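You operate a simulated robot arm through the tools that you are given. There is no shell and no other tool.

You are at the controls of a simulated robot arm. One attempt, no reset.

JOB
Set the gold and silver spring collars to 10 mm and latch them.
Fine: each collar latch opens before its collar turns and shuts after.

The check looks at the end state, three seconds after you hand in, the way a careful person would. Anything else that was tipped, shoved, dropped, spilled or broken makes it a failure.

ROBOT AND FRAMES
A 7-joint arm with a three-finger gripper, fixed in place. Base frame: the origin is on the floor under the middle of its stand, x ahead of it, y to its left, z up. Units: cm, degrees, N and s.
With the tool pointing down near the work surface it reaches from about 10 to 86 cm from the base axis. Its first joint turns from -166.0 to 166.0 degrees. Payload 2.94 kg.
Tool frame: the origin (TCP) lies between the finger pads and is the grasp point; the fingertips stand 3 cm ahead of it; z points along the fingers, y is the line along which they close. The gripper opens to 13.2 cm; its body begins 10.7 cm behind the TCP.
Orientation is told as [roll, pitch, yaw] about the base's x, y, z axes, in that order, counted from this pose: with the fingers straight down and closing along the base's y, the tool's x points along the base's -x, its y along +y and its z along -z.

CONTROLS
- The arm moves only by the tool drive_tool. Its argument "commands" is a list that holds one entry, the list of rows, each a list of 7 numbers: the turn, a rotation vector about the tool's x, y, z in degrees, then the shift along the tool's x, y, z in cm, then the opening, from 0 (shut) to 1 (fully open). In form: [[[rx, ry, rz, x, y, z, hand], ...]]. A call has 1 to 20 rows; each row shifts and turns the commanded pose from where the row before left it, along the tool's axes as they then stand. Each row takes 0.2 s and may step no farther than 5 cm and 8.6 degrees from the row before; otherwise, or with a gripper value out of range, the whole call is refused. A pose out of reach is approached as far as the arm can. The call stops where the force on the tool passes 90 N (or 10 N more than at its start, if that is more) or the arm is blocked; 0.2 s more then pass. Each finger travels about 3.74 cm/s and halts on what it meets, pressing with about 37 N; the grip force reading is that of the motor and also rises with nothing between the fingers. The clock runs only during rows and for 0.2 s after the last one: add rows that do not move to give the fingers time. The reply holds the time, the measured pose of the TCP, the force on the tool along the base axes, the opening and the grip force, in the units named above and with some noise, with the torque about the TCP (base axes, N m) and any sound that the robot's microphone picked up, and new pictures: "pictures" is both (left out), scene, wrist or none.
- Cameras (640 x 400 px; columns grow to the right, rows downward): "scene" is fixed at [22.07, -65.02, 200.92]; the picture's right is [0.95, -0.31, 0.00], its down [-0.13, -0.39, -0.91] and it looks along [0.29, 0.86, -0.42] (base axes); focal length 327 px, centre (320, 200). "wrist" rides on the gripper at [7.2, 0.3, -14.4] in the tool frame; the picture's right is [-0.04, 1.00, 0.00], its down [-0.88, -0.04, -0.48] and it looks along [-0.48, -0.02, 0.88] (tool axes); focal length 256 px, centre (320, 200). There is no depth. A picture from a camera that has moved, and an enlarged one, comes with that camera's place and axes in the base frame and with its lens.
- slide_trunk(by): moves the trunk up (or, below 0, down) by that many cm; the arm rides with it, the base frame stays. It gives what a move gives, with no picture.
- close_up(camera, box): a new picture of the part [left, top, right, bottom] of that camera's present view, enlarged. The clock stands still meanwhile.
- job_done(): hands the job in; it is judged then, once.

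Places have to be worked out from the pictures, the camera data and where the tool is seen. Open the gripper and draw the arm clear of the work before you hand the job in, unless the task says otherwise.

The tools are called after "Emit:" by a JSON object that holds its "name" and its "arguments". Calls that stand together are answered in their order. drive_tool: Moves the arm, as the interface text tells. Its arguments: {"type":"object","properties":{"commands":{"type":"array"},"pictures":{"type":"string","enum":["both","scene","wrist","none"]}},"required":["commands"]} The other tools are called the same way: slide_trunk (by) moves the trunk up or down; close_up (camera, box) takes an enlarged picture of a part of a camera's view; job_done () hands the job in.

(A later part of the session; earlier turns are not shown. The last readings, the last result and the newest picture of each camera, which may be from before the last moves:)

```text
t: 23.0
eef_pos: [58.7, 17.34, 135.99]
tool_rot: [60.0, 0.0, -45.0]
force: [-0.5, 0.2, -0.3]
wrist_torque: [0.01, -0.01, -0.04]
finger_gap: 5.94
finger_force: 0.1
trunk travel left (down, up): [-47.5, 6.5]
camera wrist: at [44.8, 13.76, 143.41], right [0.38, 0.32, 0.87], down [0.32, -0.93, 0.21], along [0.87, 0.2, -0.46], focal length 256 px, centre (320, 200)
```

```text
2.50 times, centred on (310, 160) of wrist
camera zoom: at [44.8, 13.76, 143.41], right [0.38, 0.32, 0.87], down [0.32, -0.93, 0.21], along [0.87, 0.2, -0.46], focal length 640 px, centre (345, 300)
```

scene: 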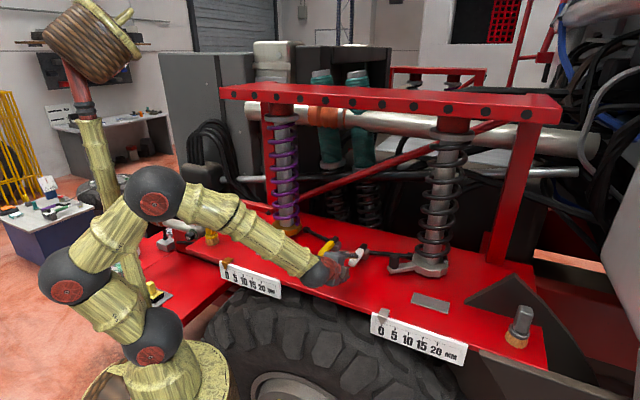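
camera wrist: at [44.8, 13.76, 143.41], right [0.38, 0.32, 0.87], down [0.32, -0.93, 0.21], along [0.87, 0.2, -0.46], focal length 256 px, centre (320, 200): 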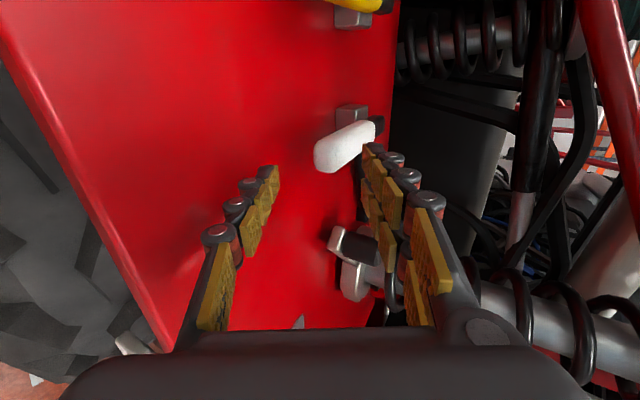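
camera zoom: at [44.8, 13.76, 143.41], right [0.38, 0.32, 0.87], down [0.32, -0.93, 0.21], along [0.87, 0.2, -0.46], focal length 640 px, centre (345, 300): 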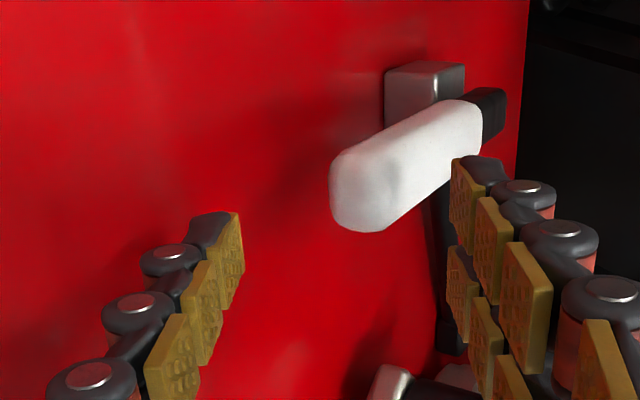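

The lower finger is in front of and below the handle, and the upper pair is above it. I'm lowering 1.5 cm, checking for deck contact, then sliding forward in small steps.

Emit:
{"name": "drive_tool", "arguments": {"commands": [[[0, 0, 0, 0, -0.65, 0.375, 0.45], [0, 0, 0, 0, -0.65, 0.375, 0.45], [0, 0, 0, 0, 0, 0, 0.45]]], "pictures": "wrist"}}

Emit:
{"name": "close_up", "arguments": {"camera": "wrist", "box": [200, 80, 420, 240]}}

```text
t: 23.8
eef_pos: [58.7, 17.52, 134.58]
tool_rot: [60.0, 0.0, -45.0]
force: [-0.6, -0.7, 0.0]
wrist_torque: [-0.01, -0.03, -0.04]
finger_gap: 5.95
finger_force: 0.1
trunk travel left (down, up): [-47.5, 6.5]
camera wrist: at [44.91, 13.85, 141.92], right [0.38, 0.32, 0.87], down [0.32, -0.93, 0.2], along [0.87, 0.2, -0.46], focal length 256 px, centre (320, 200)
```

wrist: 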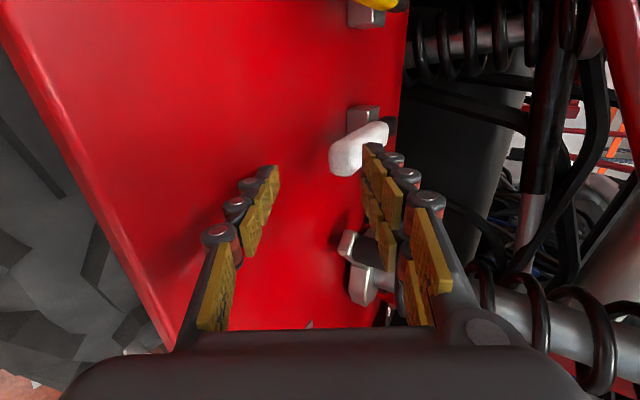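

```text
2.50 times, centred on (310, 160) of wrist
camera zoom: at [44.91, 13.85, 141.92], right [0.38, 0.32, 0.87], down [0.32, -0.93, 0.2], along [0.87, 0.2, -0.46], focal length 640 px, centre (345, 300)
```

zoom: 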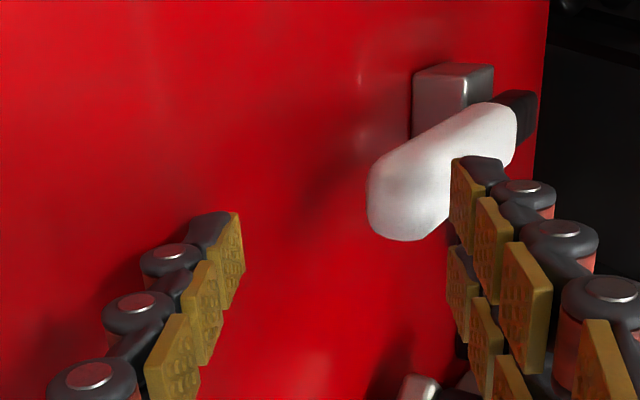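

Nothing is touching, so I'm sliding forward 4 cm to put the lower fingertip at the handle's end.

Emit:
{"name": "drive_tool", "arguments": {"commands": [[[0, 0, 0, 0, 0.5, 0.866, 0.45], [0, 0, 0, 0, 0.5, 0.866, 0.45], [0, 0, 0, 0, 0.5, 0.866, 0.45], [0, 0, 0, 0, 0.5, 0.866, 0.45], [0, 0, 0, 0, 0, 0, 0.45]]], "pictures": "both"}}

Emit:
{"name": "close_up", "arguments": {"camera": "wrist", "box": [200, 80, 420, 240]}}

Emit:
{"name": "close_up", "arguments": {"camera": "scene", "box": [310, 220, 400, 280]}}

```text
t: 25.0
eef_pos: [61.67, 20.36, 134.63]
tool_rot: [60.0, 0.0, -45.0]
force: [0.6, 0.0, -0.6]
wrist_torque: [-0.03, -0.02, -0.01]
finger_gap: 5.93
finger_force: 0.0
trunk travel left (down, up): [-47.5, 6.5]
camera wrist: at [47.84, 16.73, 142.0], right [0.38, 0.32, 0.87], down [0.32, -0.93, 0.2], along [0.87, 0.2, -0.46], focal length 256 px, centre (320, 200)
```

scene: 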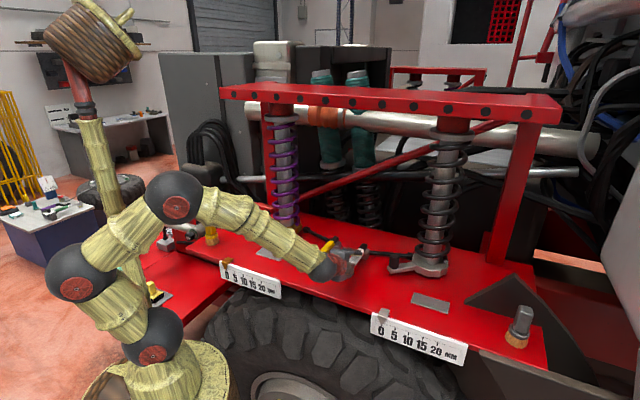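
wrist: 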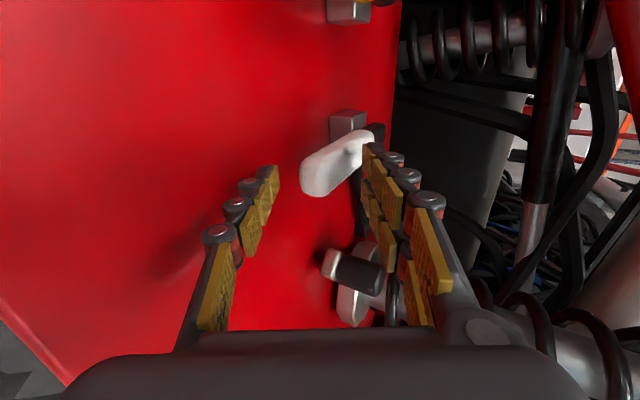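

```text
2.50 times, centred on (310, 160) of wrist
camera zoom: at [47.84, 16.73, 142.0], right [0.38, 0.32, 0.87], down [0.32, -0.93, 0.2], along [0.87, 0.2, -0.46], focal length 640 px, centre (345, 300)
```

zoom: 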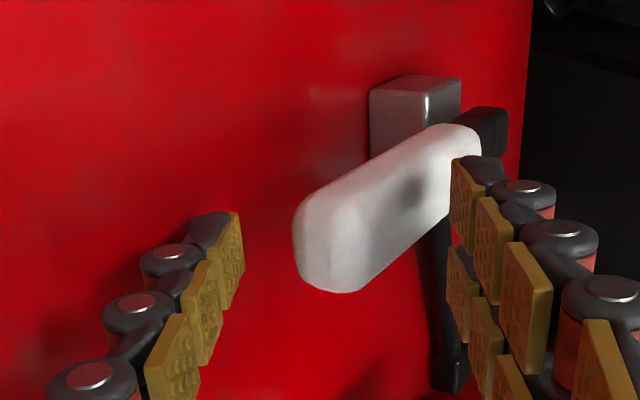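

```text
6.67 times, centred on (355, 250) of scene
camera zoom: at [22.07, -65.02, 200.92], right [0.95, -0.31, 0.0], down [-0.13, -0.39, -0.91], along [0.29, 0.86, -0.42], focal length 2182 px, centre (87, -133)
```

zoom: 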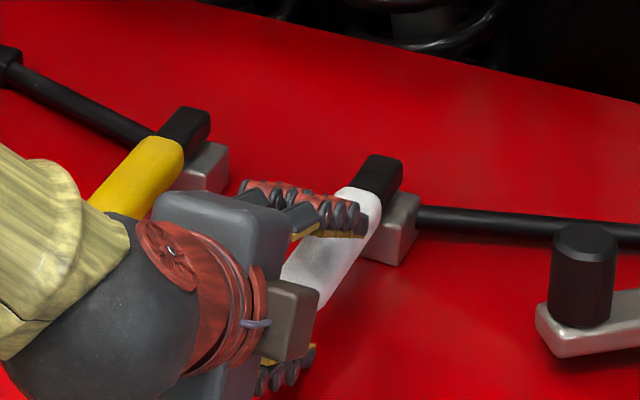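

The handle's end is now between the fingers with the lower finger below it and no contact. I'll push 2 cm further under and start lifting along the handle's arc.

Emit:
{"name": "drive_tool", "arguments": {"commands": [[[0, 0, 0, 0, 0.5, 0.866, 0.45], [0, 0, 0, 0, 0.5, 0.866, 0.45], [0, 0, 0, 0, 1.264, -0.21, 0.45], [0, 0, 0, 0, 1.264, -0.21, 0.45], [0, 0, 0, 0, 1.259, 0.081, 0.45], [0, 0, 0, 0, 1.259, 0.081, 0.45], [0, 0, 0, 0, 0, 0, 0.45]]], "pictures": "both"}}

Emit:
{"name": "close_up", "arguments": {"camera": "wrist", "box": [200, 80, 420, 240]}}

Emit:
{"name": "close_up", "arguments": {"camera": "scene", "box": [310, 210, 415, 280]}}

```text
t: 26.6
eef_pos: [64.84, 23.3, 139.15]
tool_rot: [60.1, 0.1, -44.9]
force: [-0.4, -1.8, 0.5]
wrist_torque: [0.04, -0.03, 0.03]
finger_gap: 5.93
finger_force: 0.1
trunk travel left (down, up): [-47.5, 6.5]
camera wrist: at [50.75, 19.69, 146.59], right [0.38, 0.32, 0.87], down [0.32, -0.93, 0.2], along [0.87, 0.2, -0.45], focal length 256 px, centre (320, 200)
```

scene: 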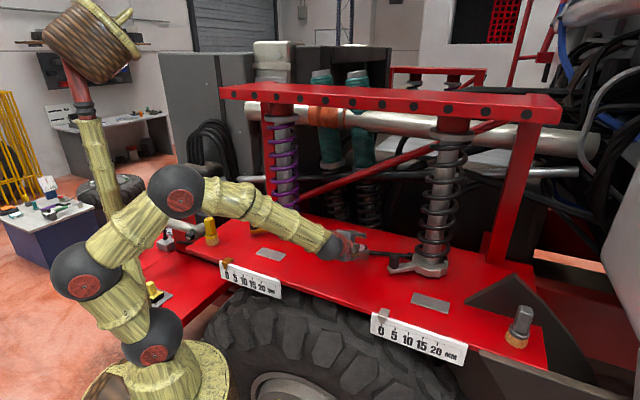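
wrist: 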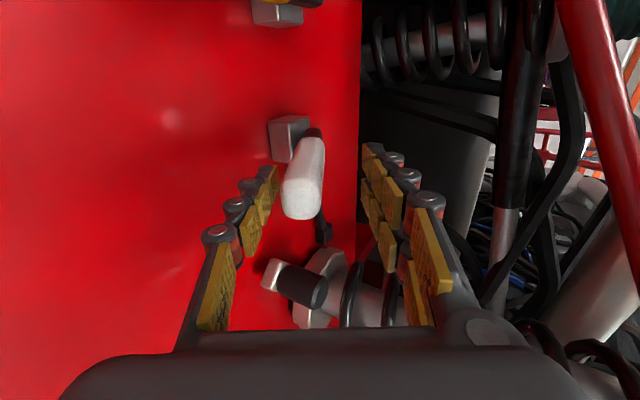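

```text
2.50 times, centred on (310, 160) of wrist
camera zoom: at [50.75, 19.69, 146.59], right [0.38, 0.32, 0.87], down [0.32, -0.93, 0.2], along [0.87, 0.2, -0.45], focal length 640 px, centre (345, 300)
```

zoom: 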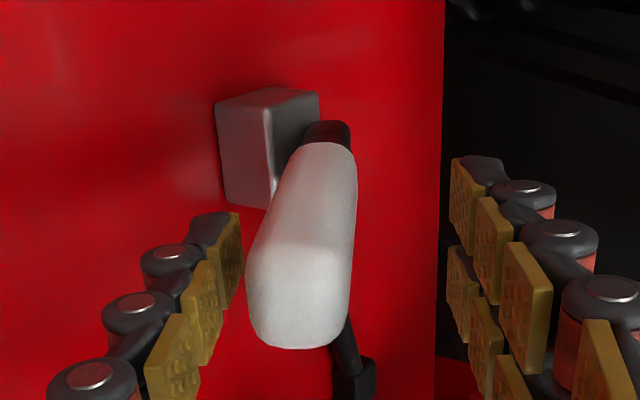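

```text
5.71 times, centred on (362, 245) of scene
camera zoom: at [22.07, -65.02, 200.92], right [0.95, -0.31, 0.0], down [-0.13, -0.39, -0.91], along [0.29, 0.86, -0.42], focal length 1870 px, centre (77, -57)
```

zoom: 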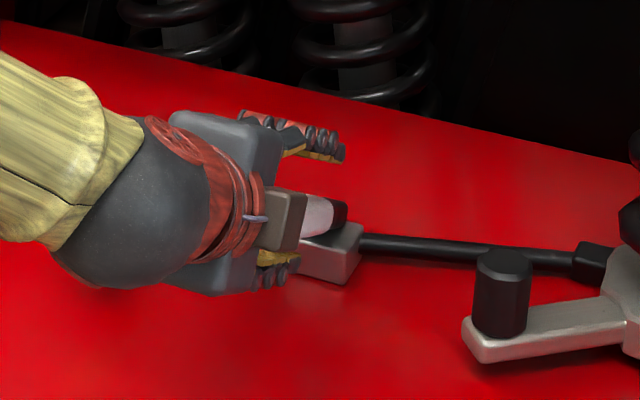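

The handle is rising on the lower finger with almost no force. I'm continuing the arc toward vertical.

Emit:
{"name": "drive_tool", "arguments": {"commands": [[[0, 0, 0, 0, 1.163, 0.165, 0.45], [0, 0, 0, 0, 1.163, 0.165, 0.45], [0, 0, 0, 0, 1.163, 0.165, 0.45], [0, 0, 0, 0, 1.163, 0.165, 0.45], [0, 0, 0, 0, 0.918, 0.74, 0.45], [0, 0, 0, 0, 0.918, 0.74, 0.45], [0, 0, 0, 0, 0, 0, 0.45]]], "pictures": "both"}}

Emit:
{"name": "close_up", "arguments": {"camera": "wrist", "box": [200, 80, 420, 240]}}

```text
t: 28.2
eef_pos: [68.21, 27.15, 143.72]
tool_rot: [60.0, 0.0, -45.0]
force: [-0.1, 0.2, 0.7]
wrist_torque: [0.06, -0.02, -0.01]
finger_gap: 5.98
finger_force: 0.7
trunk travel left (down, up): [-47.5, 6.5]
camera wrist: at [54.41, 23.52, 151.16], right [0.38, 0.32, 0.87], down [0.32, -0.93, 0.2], along [0.87, 0.2, -0.46], focal length 256 px, centre (320, 200)
```

scene: 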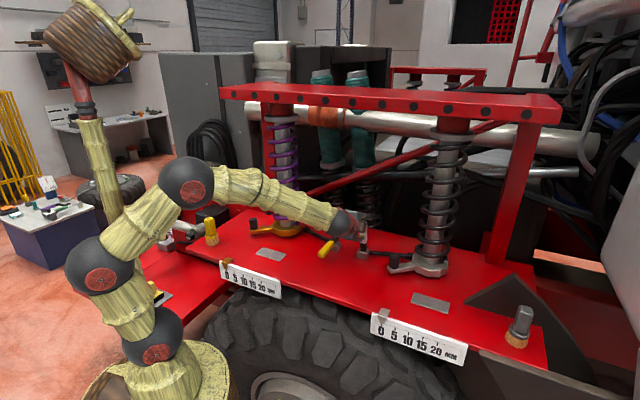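
wrist: 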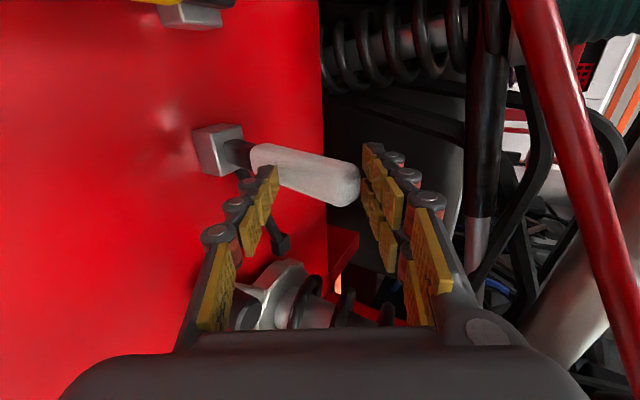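

```text
2.50 times, centred on (310, 160) of wrist
camera zoom: at [54.41, 23.52, 151.16], right [0.38, 0.32, 0.87], down [0.32, -0.93, 0.2], along [0.87, 0.2, -0.46], focal length 640 px, centre (345, 300)
```

zoom: 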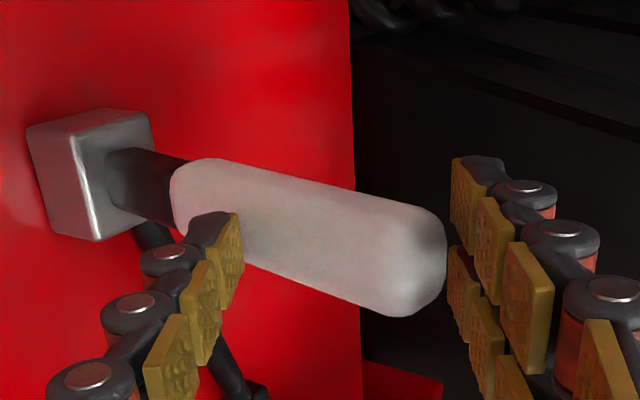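

The handle is about 75° up and leaning on the lower fingertip. I'll open the fingers a bit so the upper pair doesn't trap the tip, then push it over past vertical.

Emit:
{"name": "drive_tool", "arguments": {"commands": [[[0, 0, 0, 0, 0.796, 0.579, 0.52], [0, 0, 0, 0, 0.796, 0.579, 0.6], [0, 0, 0, 0, 0.796, 0.579, 0.6], [0, 0, 0, 0, 0.475, 0.823, 0.6], [0, 0, 0, 0, 0.475, 0.823, 0.6], [0, 0, 0, 0, 0, 0, 0.6]]], "pictures": "both"}}

Emit:
{"name": "close_up", "arguments": {"camera": "wrist", "box": [150, 60, 420, 260]}}

```text
t: 29.6
eef_pos: [70.95, 29.82, 144.77]
tool_rot: [60.0, 0.2, -45.0]
force: [-37.0, -30.1, -11.3]
wrist_torque: [-1.15, 2.21, -0.03]
finger_gap: 12.66
finger_force: 34.8
trunk travel left (down, up): [-47.5, 6.5]
camera wrist: at [57.15, 26.18, 152.3], right [0.39, 0.32, 0.86], down [0.32, -0.93, 0.2], along [0.87, 0.2, -0.46], focal length 256 px, centre (320, 200)
```

scene: 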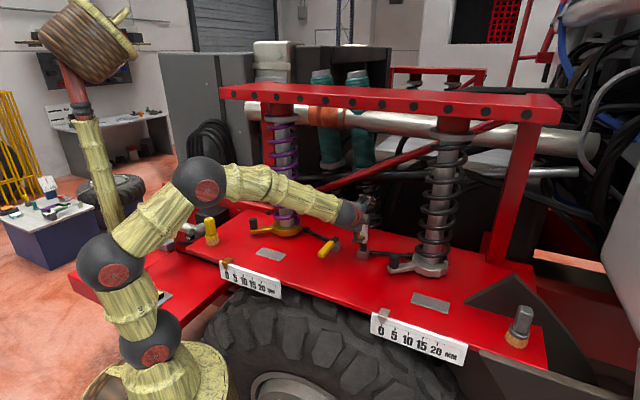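
wrist: 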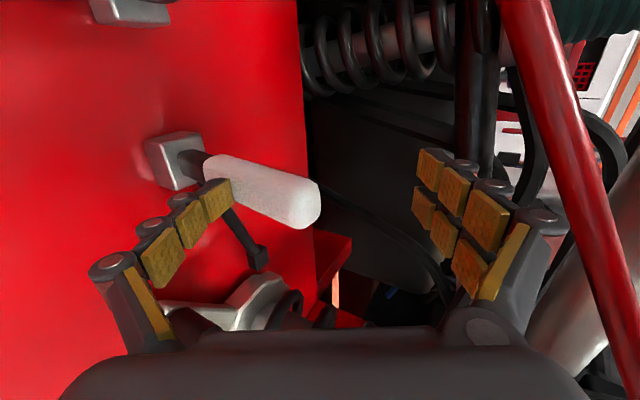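

```text
2.00 times, centred on (285, 160) of wrist
camera zoom: at [57.15, 26.18, 152.3], right [0.39, 0.32, 0.86], down [0.32, -0.93, 0.2], along [0.87, 0.2, -0.46], focal length 512 px, centre (390, 280)
```

zoom: 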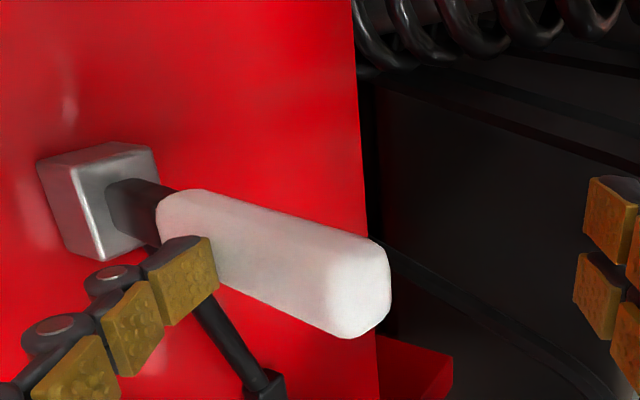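

The handle is up at about 83–85° and has met a hard stop: 48 N back on the tool, which forced the lower finger open. I'll back off and see whether the lever stays open by itself.

Emit:
{"name": "drive_tool", "arguments": {"commands": [[[0, 0, 0, 0, -0.475, -0.823, 0.6], [0, 0, 0, 0, -0.475, -0.823, 0.6], [0, 0, 0, 0, 0, 0, 0.6]]], "pictures": "both"}}

Emit:
{"name": "close_up", "arguments": {"camera": "wrist", "box": [150, 60, 420, 260]}}

```text
t: 30.4
eef_pos: [69.86, 28.71, 145.0]
tool_rot: [60.2, -0.1, -45.0]
force: [-23.7, -19.1, -5.4]
wrist_torque: [-1.25, 1.1, -0.09]
finger_gap: 10.27
finger_force: 17.8
trunk travel left (down, up): [-47.5, 6.5]
camera wrist: at [56.04, 25.12, 152.43], right [0.38, 0.32, 0.87], down [0.32, -0.93, 0.2], along [0.87, 0.2, -0.46], focal length 256 px, centre (320, 200)
```

scene: 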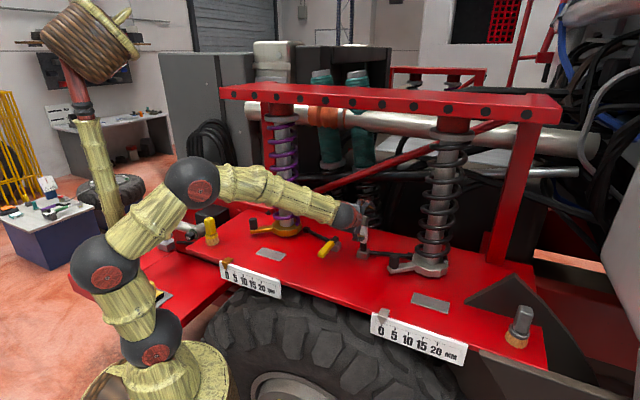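
wrist: 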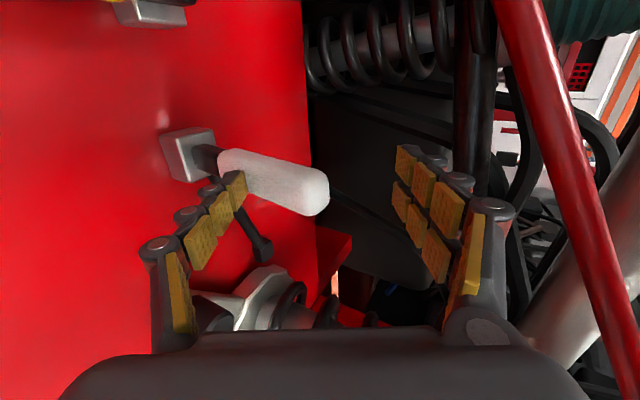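

```text
2.00 times, centred on (285, 160) of wrist
camera zoom: at [56.04, 25.12, 152.43], right [0.38, 0.32, 0.87], down [0.32, -0.93, 0.2], along [0.87, 0.2, -0.46], focal length 512 px, centre (390, 280)
```

zoom: 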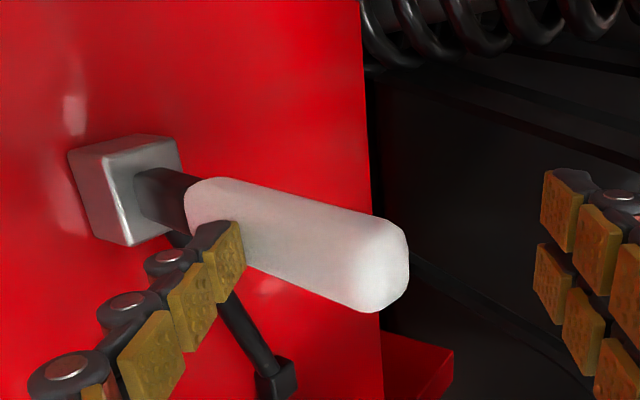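

I'm still pressing at about 30 N, with the handle against its stop. Backing off further until contact is lost.

Emit:
{"name": "drive_tool", "arguments": {"commands": [[[0, 0, 0, 0, -0.475, -0.823, 0.6], [0, 0, 0, 0, -0.475, -0.823, 0.6], [0, 0, 0, 0, 0, 0, 0.6]]], "pictures": "wrist"}}

Emit:
{"name": "close_up", "arguments": {"camera": "wrist", "box": [150, 60, 420, 260]}}

```text
t: 31.2
eef_pos: [68.84, 27.7, 144.9]
tool_rot: [60.0, 0.1, -44.9]
force: [0.1, 0.5, -0.4]
wrist_torque: [0.0, -0.03, -0.04]
finger_gap: 7.92
finger_force: 0.1
trunk travel left (down, up): [-47.5, 6.5]
camera wrist: at [55.06, 24.08, 152.36], right [0.38, 0.32, 0.87], down [0.32, -0.93, 0.2], along [0.87, 0.2, -0.46], focal length 256 px, centre (320, 200)
```

wrist: 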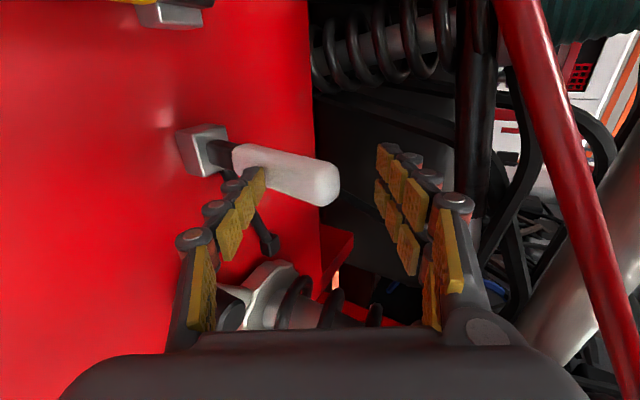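

```text
2.00 times, centred on (285, 160) of wrist
camera zoom: at [55.06, 24.08, 152.36], right [0.38, 0.32, 0.87], down [0.32, -0.93, 0.2], along [0.87, 0.2, -0.46], focal length 512 px, centre (390, 280)
```

zoom: 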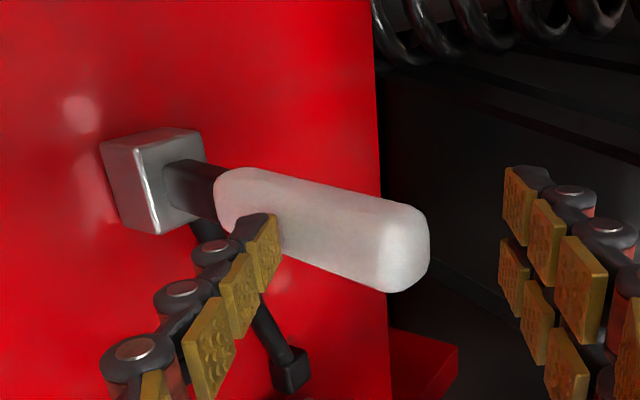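

Contact is gone (force near 0) and the handle is still standing. I'll back away further to confirm it stays.

Emit:
{"name": "drive_tool", "arguments": {"commands": [[[0, 0, 0, 0, -0.5, -0.866, 0.6], [0, 0, 0, 0, -0.5, -0.866, 0.6], [0, 0, 0, 0, -0.5, -0.866, 0.6], [0, 0, 0, 0, -0.5, -0.866, 0.6], [0, 0, 0, 0, -0.5, -0.866, 0.6], [0, 0, 0, 0, -0.5, -0.866, 0.6], [0, 0, 0, 0, 0, 0, 0.6]]], "pictures": "both"}}

Emit:
{"name": "close_up", "arguments": {"camera": "scene", "box": [310, 200, 460, 285]}}

Emit:
{"name": "close_up", "arguments": {"camera": "wrist", "box": [200, 60, 440, 300]}}

```text
t: 32.8
eef_pos: [64.66, 23.27, 144.75]
tool_rot: [60.1, 0.0, -44.8]
force: [-0.3, -0.4, 0.2]
wrist_torque: [-0.02, 0.01, 0.01]
finger_gap: 7.94
finger_force: 0.1
trunk travel left (down, up): [-47.5, 6.5]
camera wrist: at [50.85, 19.7, 152.23], right [0.38, 0.32, 0.86], down [0.32, -0.93, 0.2], along [0.87, 0.2, -0.46], focal length 256 px, centre (320, 200)
```

scene: 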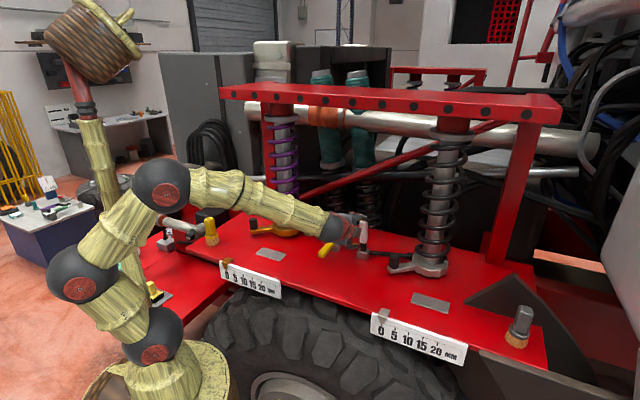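
wrist: 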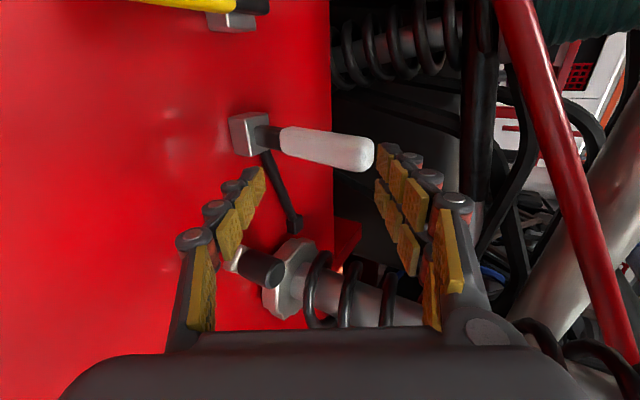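

```text
4.27 times, centred on (385, 242) of scene
camera zoom: at [22.07, -65.02, 200.92], right [0.95, -0.31, 0.0], down [-0.13, -0.39, -0.91], along [0.29, 0.86, -0.42], focal length 1396 px, centre (43, 19)
```

zoom: 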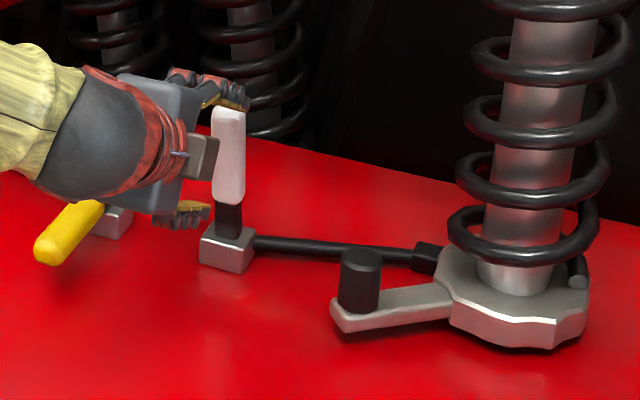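

```text
1.67 times, centred on (320, 180) of wrist
camera zoom: at [50.85, 19.7, 152.23], right [0.38, 0.32, 0.86], down [0.32, -0.93, 0.2], along [0.87, 0.2, -0.46], focal length 427 px, centre (320, 233)
```

zoom: 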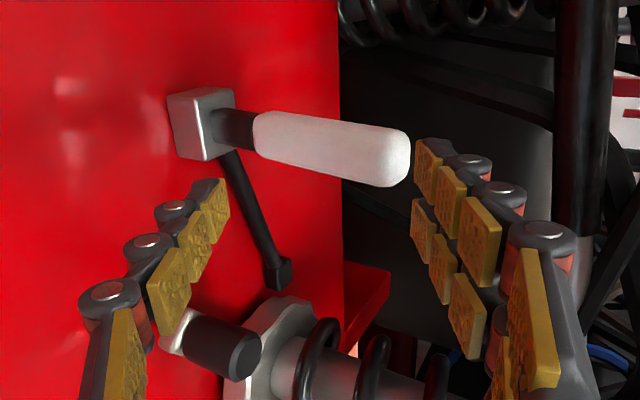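

The white lever now stands upright by itself, so the silver latch is open. I'll withdraw, level the tool and turn it to yaw 0 for the silver crank knob.

Emit:
{"name": "drive_tool", "arguments": {"commands": [[[0, 0, 0, 0, 1.31, -3.07, 0.6], [0, 0, 0, 0, 1.31, -3.07, 0.6], [0, 0, 0, 0, 1.31, -3.07, 0.6], [7.5, 0, 0, 0, 0, 0, 0.6], [7.5, 0, 0, 0, 0, 0, 0.6], [7.5, 0, 0, 0, 0, 0, 0.6], [7.5, 0, 0, 0, 0, 0, 0.6], [7.5, 0, 0, 0, 0, 0, 0.6], [7.5, 0, 0, 0, 0, 0, 0.6], [7.5, 0, 0, 0, 0, 0, 0.6], [7.5, 0, 0, 0, 0, 0, 0.6], [0, 0, -7.5, 0, 0, 0, 0.6], [0, 0, -7.5, 0, 0, 0, 0.6], [0, 0, -7.5, 0, 0, 0, 0.6], [0, 0, -7.5, 0, 0, 0, 0.6], [0, 0, -7.5, 0, 0, 0, 0.6], [0, 0, -7.5, 0, 0, 0, 0.6], [0, 0, 0, 0, 0, 0, 0.6]]], "pictures": "both"}}

```text
t: 36.6
eef_pos: [60.26, 19.16, 152.75]
tool_rot: [0.0, 0.0, 0.1]
force: [-0.5, 0.2, 0.0]
wrist_torque: [-0.02, 0.03, -0.03]
finger_gap: 7.9
finger_force: 0.0
trunk travel left (down, up): [-47.5, 6.5]
camera wrist: at [53.07, 19.42, 167.11], right [0.04, 1.0, 0.0], down [0.88, -0.04, 0.48], along [0.48, -0.02, -0.88], focal length 256 px, centre (320, 200)
```

scene: 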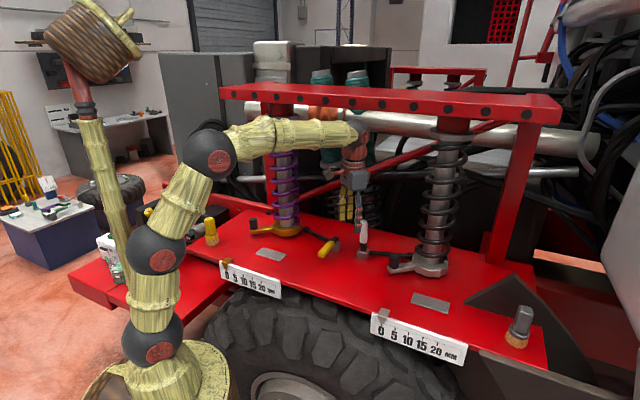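
wrist: 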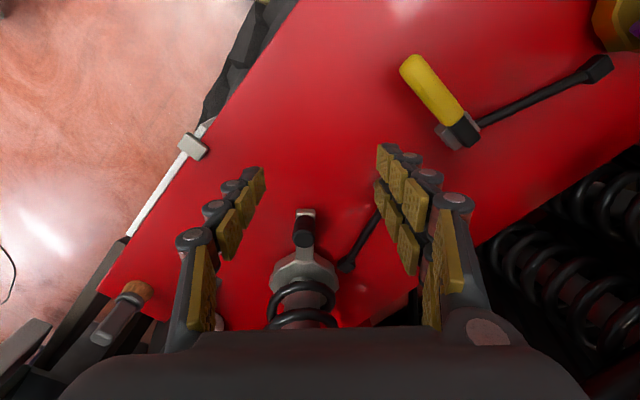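

The white lever is standing and the view is clear. I'll zoom in on the knob to refine its position before descending.

Emit:
{"name": "close_up", "arguments": {"camera": "wrist", "box": [240, 180, 400, 330]}}

Emit:
{"name": "close_up", "arguments": {"camera": "scene", "box": [370, 220, 470, 290]}}

```text
2.67 times, centred on (320, 255) of wrist
camera zoom: at [53.07, 19.42, 167.11], right [0.04, 1.0, 0.0], down [0.88, -0.04, 0.48], along [0.48, -0.02, -0.88], focal length 683 px, centre (320, 53)
```

zoom: 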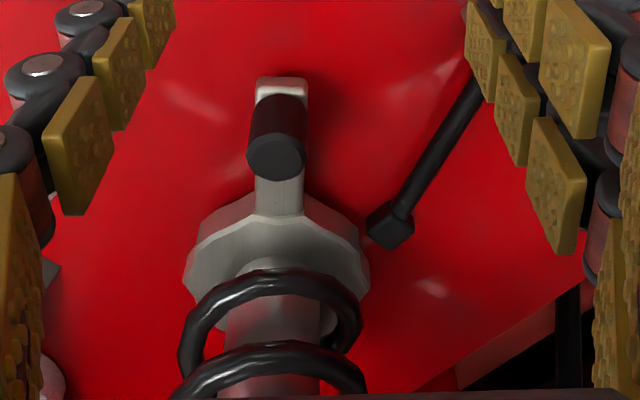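

```text
5.71 times, centred on (420, 255) of scene
camera zoom: at [22.07, -65.02, 200.92], right [0.95, -0.31, 0.0], down [-0.13, -0.39, -0.91], along [0.29, 0.86, -0.42], focal length 1870 px, centre (-251, -114)
```

zoom: 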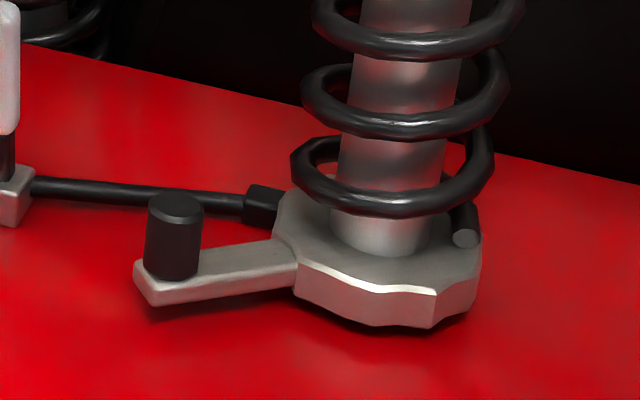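

The knob top triangulates again to (76.4, 16.0, 136.35), with the collar axis near (90.5, 14.9). I'm moving above the knob, dropping first to stay under the beam.

Emit:
{"name": "drive_tool", "arguments": {"commands": [[[0, 0, 0, 0, 0, 3.9, 0.6], [0, 0, 0, 0, 0, 3.9, 0.6], [0, 0, 0, -4.03, -0.8, 0.5, 0.6], [0, 0, 0, -4.03, -0.8, 0.5, 0.6], [0, 0, 0, -4.03, -0.8, 0.5, 0.55], [0, 0, 0, -4.03, -0.8, 0.5, 0.5], [0, 0, 0, 0, 0, 0, 0.5]]], "pictures": "both"}}

```text
t: 38.2
eef_pos: [76.49, 15.79, 142.82]
tool_rot: [0.0, -0.1, 0.1]
force: [-0.6, -0.3, 0.4]
wrist_torque: [0.0, -0.03, -0.01]
finger_gap: 6.6
finger_force: 0.0
trunk travel left (down, up): [-47.5, 6.5]
camera wrist: at [69.15, 16.19, 157.25], right [0.04, 1.0, 0.0], down [0.88, -0.04, 0.48], along [0.48, -0.02, -0.88], focal length 256 px, centre (320, 200)
```

scene: 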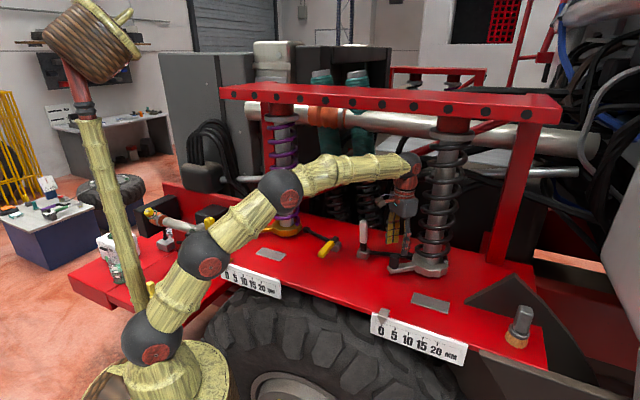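
wrist: 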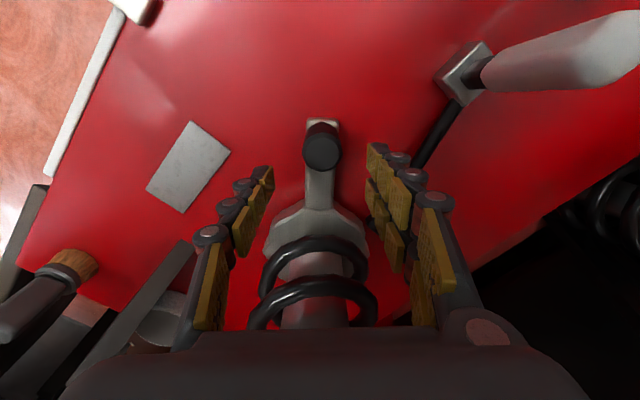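

The knob is centred between the fingers at about (76.2, 16.05). I'm descending to grip height, TCP z≈134.3.

Emit:
{"name": "drive_tool", "arguments": {"commands": [[[0, 0, 0, 0, 0.1, 2.1, 0.5], [0, 0, 0, 0.1, 0.1, 2.1, 0.5], [0, 0, 0, 0, 0, 2.1, 0.5], [0, 0, 0, 0, 0, 2.1, 0.5], [0, 0, 0, 0, 0, 0, 0.5]]], "pictures": "both"}}

Emit:
{"name": "close_up", "arguments": {"camera": "scene", "box": [360, 170, 480, 290]}}

```text
t: 39.4
eef_pos: [76.48, 16.04, 134.47]
tool_rot: [0.0, 0.0, -0.1]
force: [0.9, -0.3, 0.8]
wrist_torque: [0.01, 0.0, 0.05]
finger_gap: 6.59
finger_force: 0.0
trunk travel left (down, up): [-47.5, 6.5]
camera wrist: at [69.2, 16.26, 148.87], right [0.04, 1.0, 0.0], down [0.88, -0.04, 0.48], along [0.48, -0.02, -0.88], focal length 256 px, centre (320, 200)
```

scene: 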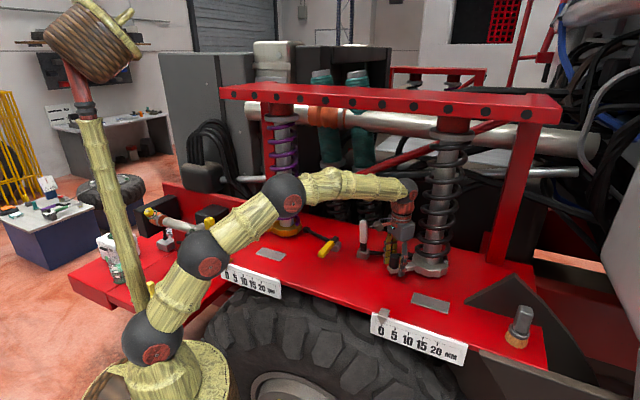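
wrist: 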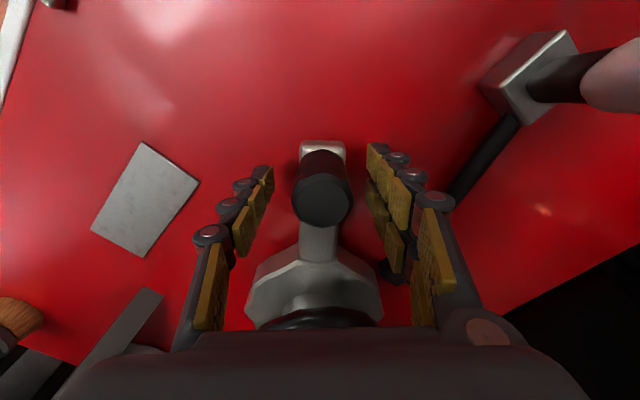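

```text
3.33 times, centred on (420, 230) of scene
camera zoom: at [22.07, -65.02, 200.92], right [0.95, -0.31, 0.0], down [-0.13, -0.39, -0.91], along [0.29, 0.86, -0.42], focal length 1091 px, centre (-13, 100)
```

zoom: 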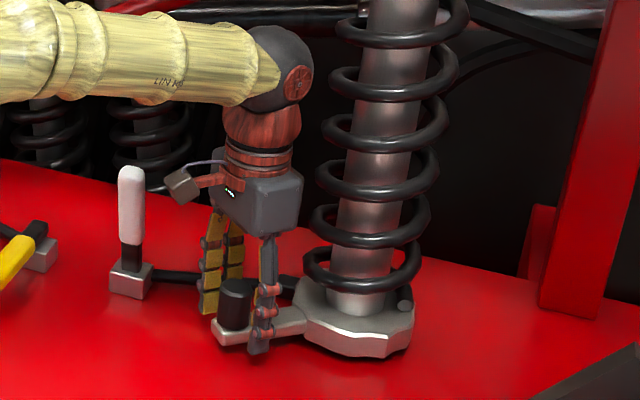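

The knob sits between the fingers, so I'm closing on it.

Emit:
{"name": "drive_tool", "arguments": {"commands": [[[0, 0, 0, 0, 0, 0, 0.35], [0, 0, 0, 0, 0, 0, 0.25], [0, 0, 0, 0, 0, 0, 0.15], [0, 0, 0, 0, 0, 0, 0.12], [0, 0, 0, 0, 0, 0, 0.12]]], "pictures": "wrist"}}

```text
t: 40.6
eef_pos: [76.57, 16.07, 134.6]
tool_rot: [0.0, 0.0, 0.1]
force: [-0.2, 0.4, 0.1]
wrist_torque: [0.01, 0.06, -0.67]
finger_gap: 3.38
finger_force: 33.2
trunk travel left (down, up): [-47.5, 6.5]
camera wrist: at [69.23, 16.26, 148.87], right [0.04, 1.0, 0.0], down [0.88, -0.04, 0.48], along [0.47, -0.02, -0.88], focal length 256 px, centre (320, 200)
```

wrist: 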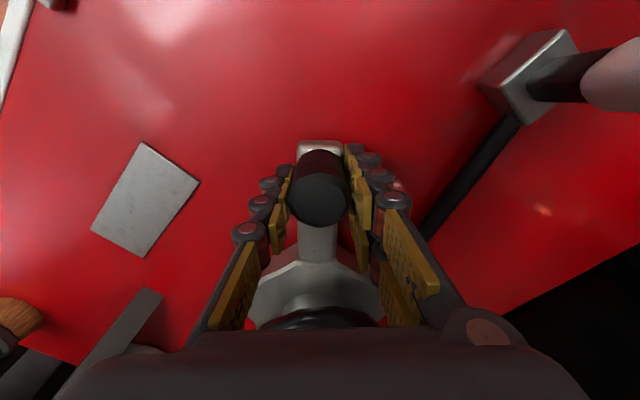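

The grip is good at 3.38 cm. I'll test a small 3° counter-clockwise turn (knob toward -y) about the estimated axis and watch the force.

Emit:
{"name": "drive_tool", "arguments": {"commands": [[[0, 0, -1.5, 0.03, -0.37, 0, 0.12], [0, 0, -1.5, 0.03, -0.37, 0, 0.12], [0, 0, 0, 0, 0, 0, 0.12]]], "pictures": "both"}}

Emit:
{"name": "close_up", "arguments": {"camera": "scene", "box": [360, 290, 480, 370]}}

```text
t: 41.4
eef_pos: [76.42, 15.07, 134.57]
tool_rot: [0.1, -0.1, 3.0]
force: [1.7, -4.4, 3.5]
wrist_torque: [-0.09, 0.09, -0.72]
finger_gap: 3.31
finger_force: 44.9
trunk travel left (down, up): [-47.5, 6.5]
camera wrist: at [69.17, 14.98, 148.94], right [-0.01, 1.0, 0.0], down [0.88, 0.01, 0.48], along [0.48, 0.0, -0.88], focal length 256 px, centre (320, 200)
```

scene: 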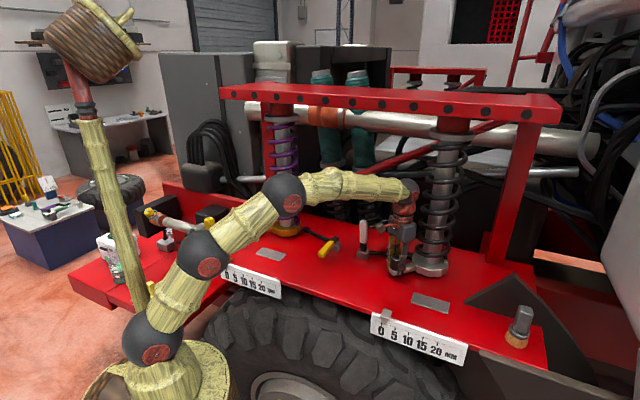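
wrist: 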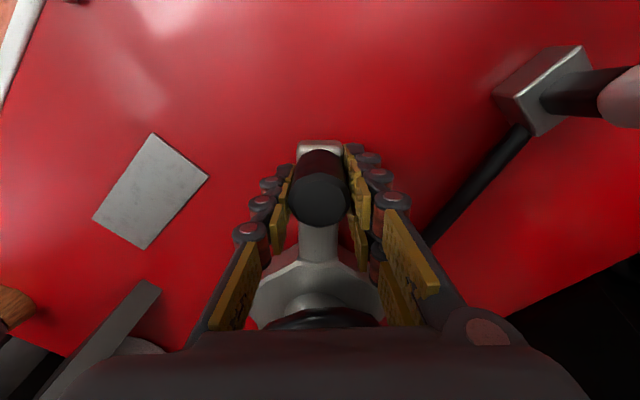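

```text
5.00 times, centred on (420, 330) of scene
camera zoom: at [22.07, -65.02, 200.92], right [0.95, -0.31, 0.0], down [-0.13, -0.39, -0.91], along [0.29, 0.86, -0.42], focal length 1636 px, centre (-180, -450)
```

zoom: 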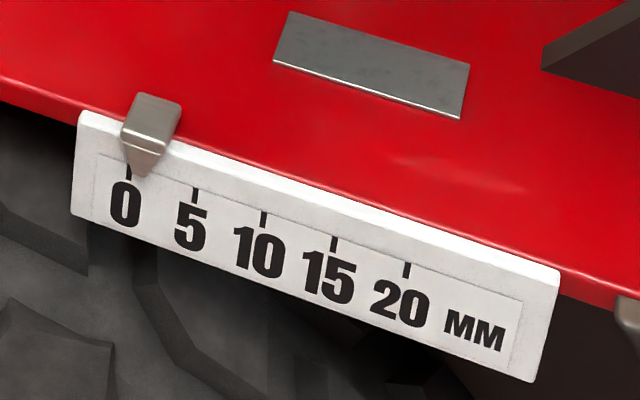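

The silver pointer moved right by about 1.1 mm for roughly 4°, so counter-clockwise is the right way and 10 mm should need about 38°. I'm continuing to turn.

Emit:
{"name": "drive_tool", "arguments": {"commands": [[[0, 0, -3, 0.06, -0.73, 0, 0.12], [0, 0, -3, 0.06, -0.73, 0, 0.12], [0, 0, -3, 0.06, -0.73, 0, 0.12], [0, 0, -3, 0.06, -0.73, 0, 0.12], [0, 0, -3, 0.06, -0.73, 0, 0.12], [0, 0, 0, 0, 0, 0, 0.12]]], "pictures": "both"}}

Emit:
{"name": "close_up", "arguments": {"camera": "scene", "box": [360, 290, 480, 370]}}

```text
t: 42.8
eef_pos: [76.78, 11.6, 134.8]
tool_rot: [0.0, -0.3, 18.0]
force: [18.3, -1.4, 23.6]
wrist_torque: [0.0, -0.06, -1.02]
finger_gap: 3.32
finger_force: 45.6
trunk travel left (down, up): [-47.5, 6.5]
camera wrist: at [69.76, 9.63, 149.19], right [-0.27, 0.96, 0.0], down [0.84, 0.24, 0.48], along [0.46, 0.13, -0.88], focal length 256 px, centre (320, 200)
```

scene: 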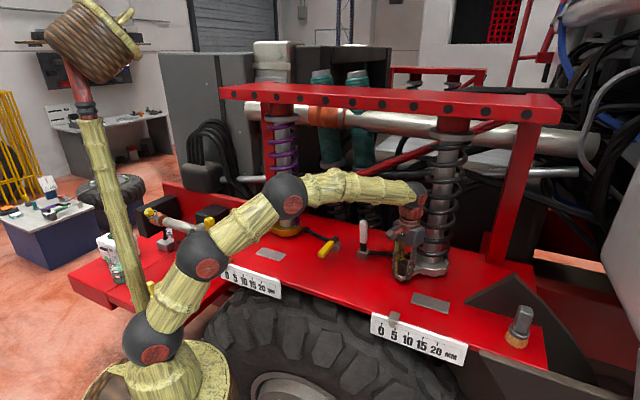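
wrist: 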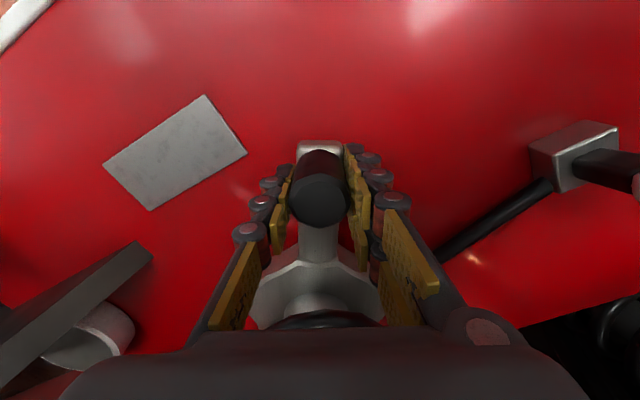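

```text
5.00 times, centred on (420, 330) of scene
camera zoom: at [22.07, -65.02, 200.92], right [0.95, -0.31, 0.0], down [-0.13, -0.39, -0.91], along [0.29, 0.86, -0.42], focal length 1636 px, centre (-180, -450)
```

zoom: 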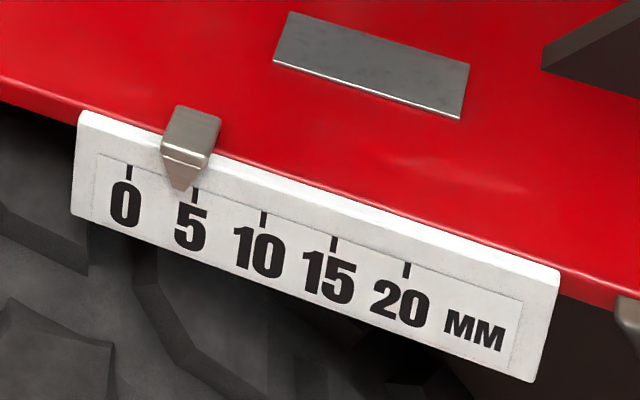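

The pointer reads about 4 mm at 18°, so 10 mm is near 45°. The knob also rises with the collar (about 24 N upward on the tool), so I'll lift with it, ease the radial pull and keep turning.

Emit:
{"name": "drive_tool", "arguments": {"commands": [[[0, 0, 0, -0.15, 0, -0.35, 0.12], [0, 0, -3, 0.04, -0.74, -0.07, 0.12], [0, 0, -3, 0.04, -0.74, -0.07, 0.12], [0, 0, -3, 0.06, -0.74, -0.07, 0.12], [0, 0, -3, 0.06, -0.74, -0.07, 0.12], [0, 0, -3, 0.06, -0.74, -0.07, 0.12], [0, 0, 0, 0, 0, 0, 0.12]]], "pictures": "scene"}}

Emit:
{"name": "close_up", "arguments": {"camera": "scene", "box": [360, 290, 480, 370]}}

```text
t: 44.4
eef_pos: [78.23, 8.25, 135.16]
tool_rot: [0.0, 0.0, 33.1]
force: [13.0, 3.9, 6.6]
wrist_torque: [-0.06, 0.29, -0.81]
finger_gap: 3.29
finger_force: 44.7
trunk travel left (down, up): [-47.5, 6.5]
```

scene: 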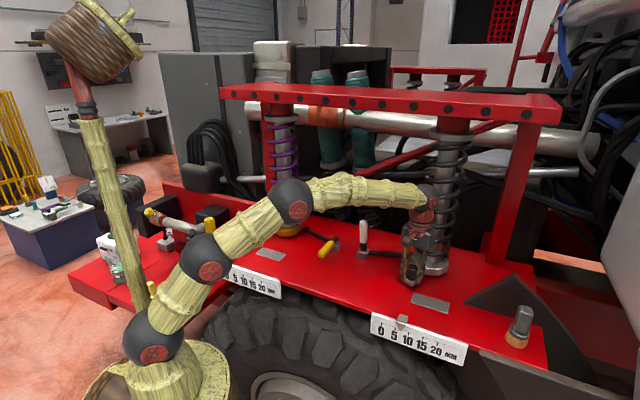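

```text
5.00 times, centred on (420, 330) of scene
camera zoom: at [22.07, -65.02, 200.92], right [0.95, -0.31, 0.0], down [-0.13, -0.39, -0.91], along [0.29, 0.86, -0.42], focal length 1636 px, centre (-180, -450)
```

zoom: 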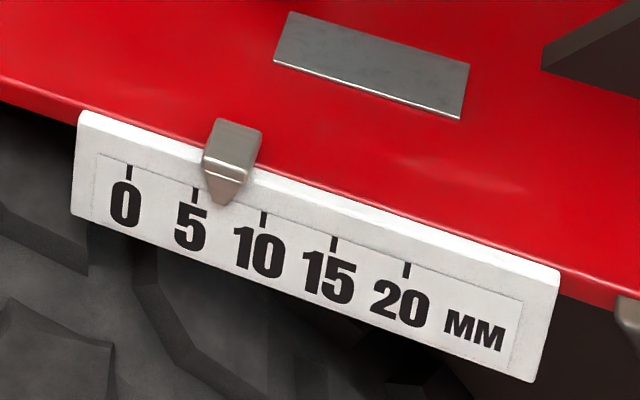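

The pointer now reads about 7 mm at 33°. I'll turn roughly 11° more, then make fine adjustments.

Emit:
{"name": "drive_tool", "arguments": {"commands": [[[0, 0, -2.75, 0.0, -0.68, -0.08, 0.12], [0, 0, -2.75, 0.04, -0.68, -0.08, 0.12], [0, 0, -2.75, 0.05, -0.68, -0.07, 0.12], [0, 0, -2.75, 0.06, -0.68, -0.07, 0.12], [0, 0, 0, 0, 0, 0, 0.12]]], "pictures": "none"}}

Emit:
{"name": "close_up", "arguments": {"camera": "scene", "box": [380, 305, 440, 345]}}

```text
t: 45.6
eef_pos: [79.76, 6.01, 135.35]
tool_rot: [0.0, 0.2, 44.1]
force: [12.6, 7.1, 0.3]
wrist_torque: [0.04, -0.03, -0.6]
finger_gap: 3.27
finger_force: 44.7
trunk travel left (down, up): [-47.5, 6.5]
```

```text
10.00 times, centred on (410, 325) of scene
camera zoom: at [22.07, -65.02, 200.92], right [0.95, -0.31, 0.0], down [-0.13, -0.39, -0.91], along [0.29, 0.86, -0.42], focal length 3273 px, centre (-580, -1050)
```

zoom: 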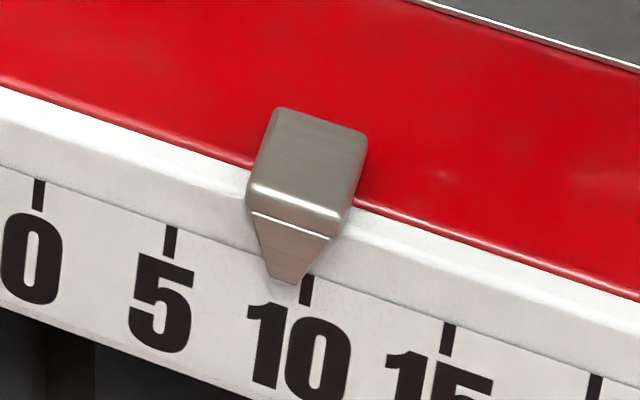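

The pointer tip sits about 0.9 mm short of the 10 tick. I'm turning another 4.5°.

Emit:
{"name": "drive_tool", "arguments": {"commands": [[[0, 0, -2.2, 0.0, -0.54, -0.05, 0.12], [0, 0, -2.2, 0.03, -0.54, -0.05, 0.12], [0, 0, 0, 0, 0, 0, 0.12], [0, 0, 0, 0, 0, 0, 0.12]]], "pictures": "none"}}

Emit:
{"name": "close_up", "arguments": {"camera": "scene", "box": [380, 305, 440, 345]}}

Emit:
{"name": "close_up", "arguments": {"camera": "scene", "box": [215, 250, 275, 290]}}

```text
t: 46.6
eef_pos: [80.45, 5.33, 135.47]
tool_rot: [0.2, 0.1, 48.6]
force: [11.3, 7.7, -3.0]
wrist_torque: [0.47, -0.51, -0.83]
finger_gap: 3.25
finger_force: 45.1
trunk travel left (down, up): [-47.5, 6.5]
```

```text
10.00 times, centred on (410, 325) of scene
camera zoom: at [22.07, -65.02, 200.92], right [0.95, -0.31, 0.0], down [-0.13, -0.39, -0.91], along [0.29, 0.86, -0.42], focal length 3273 px, centre (-580, -1050)
```

zoom: 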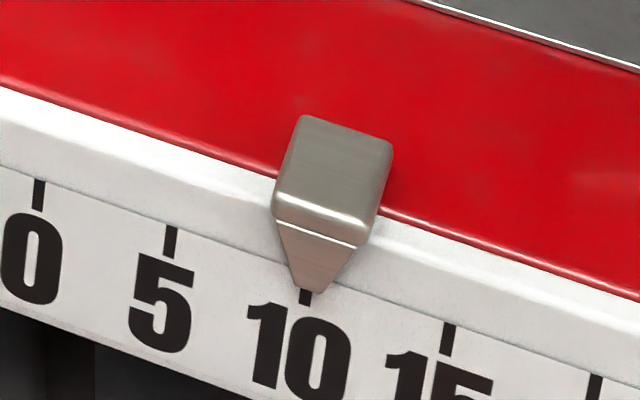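

```text
10.00 times, centred on (245, 270) of scene
camera zoom: at [22.07, -65.02, 200.92], right [0.95, -0.31, 0.0], down [-0.13, -0.39, -0.91], along [0.29, 0.86, -0.42], focal length 3273 px, centre (1070, -500)
```

zoom: 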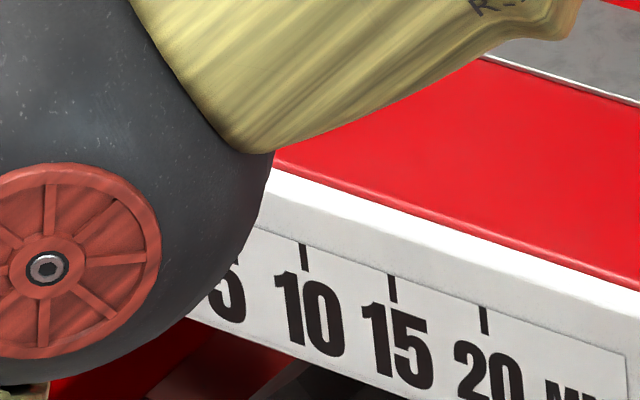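

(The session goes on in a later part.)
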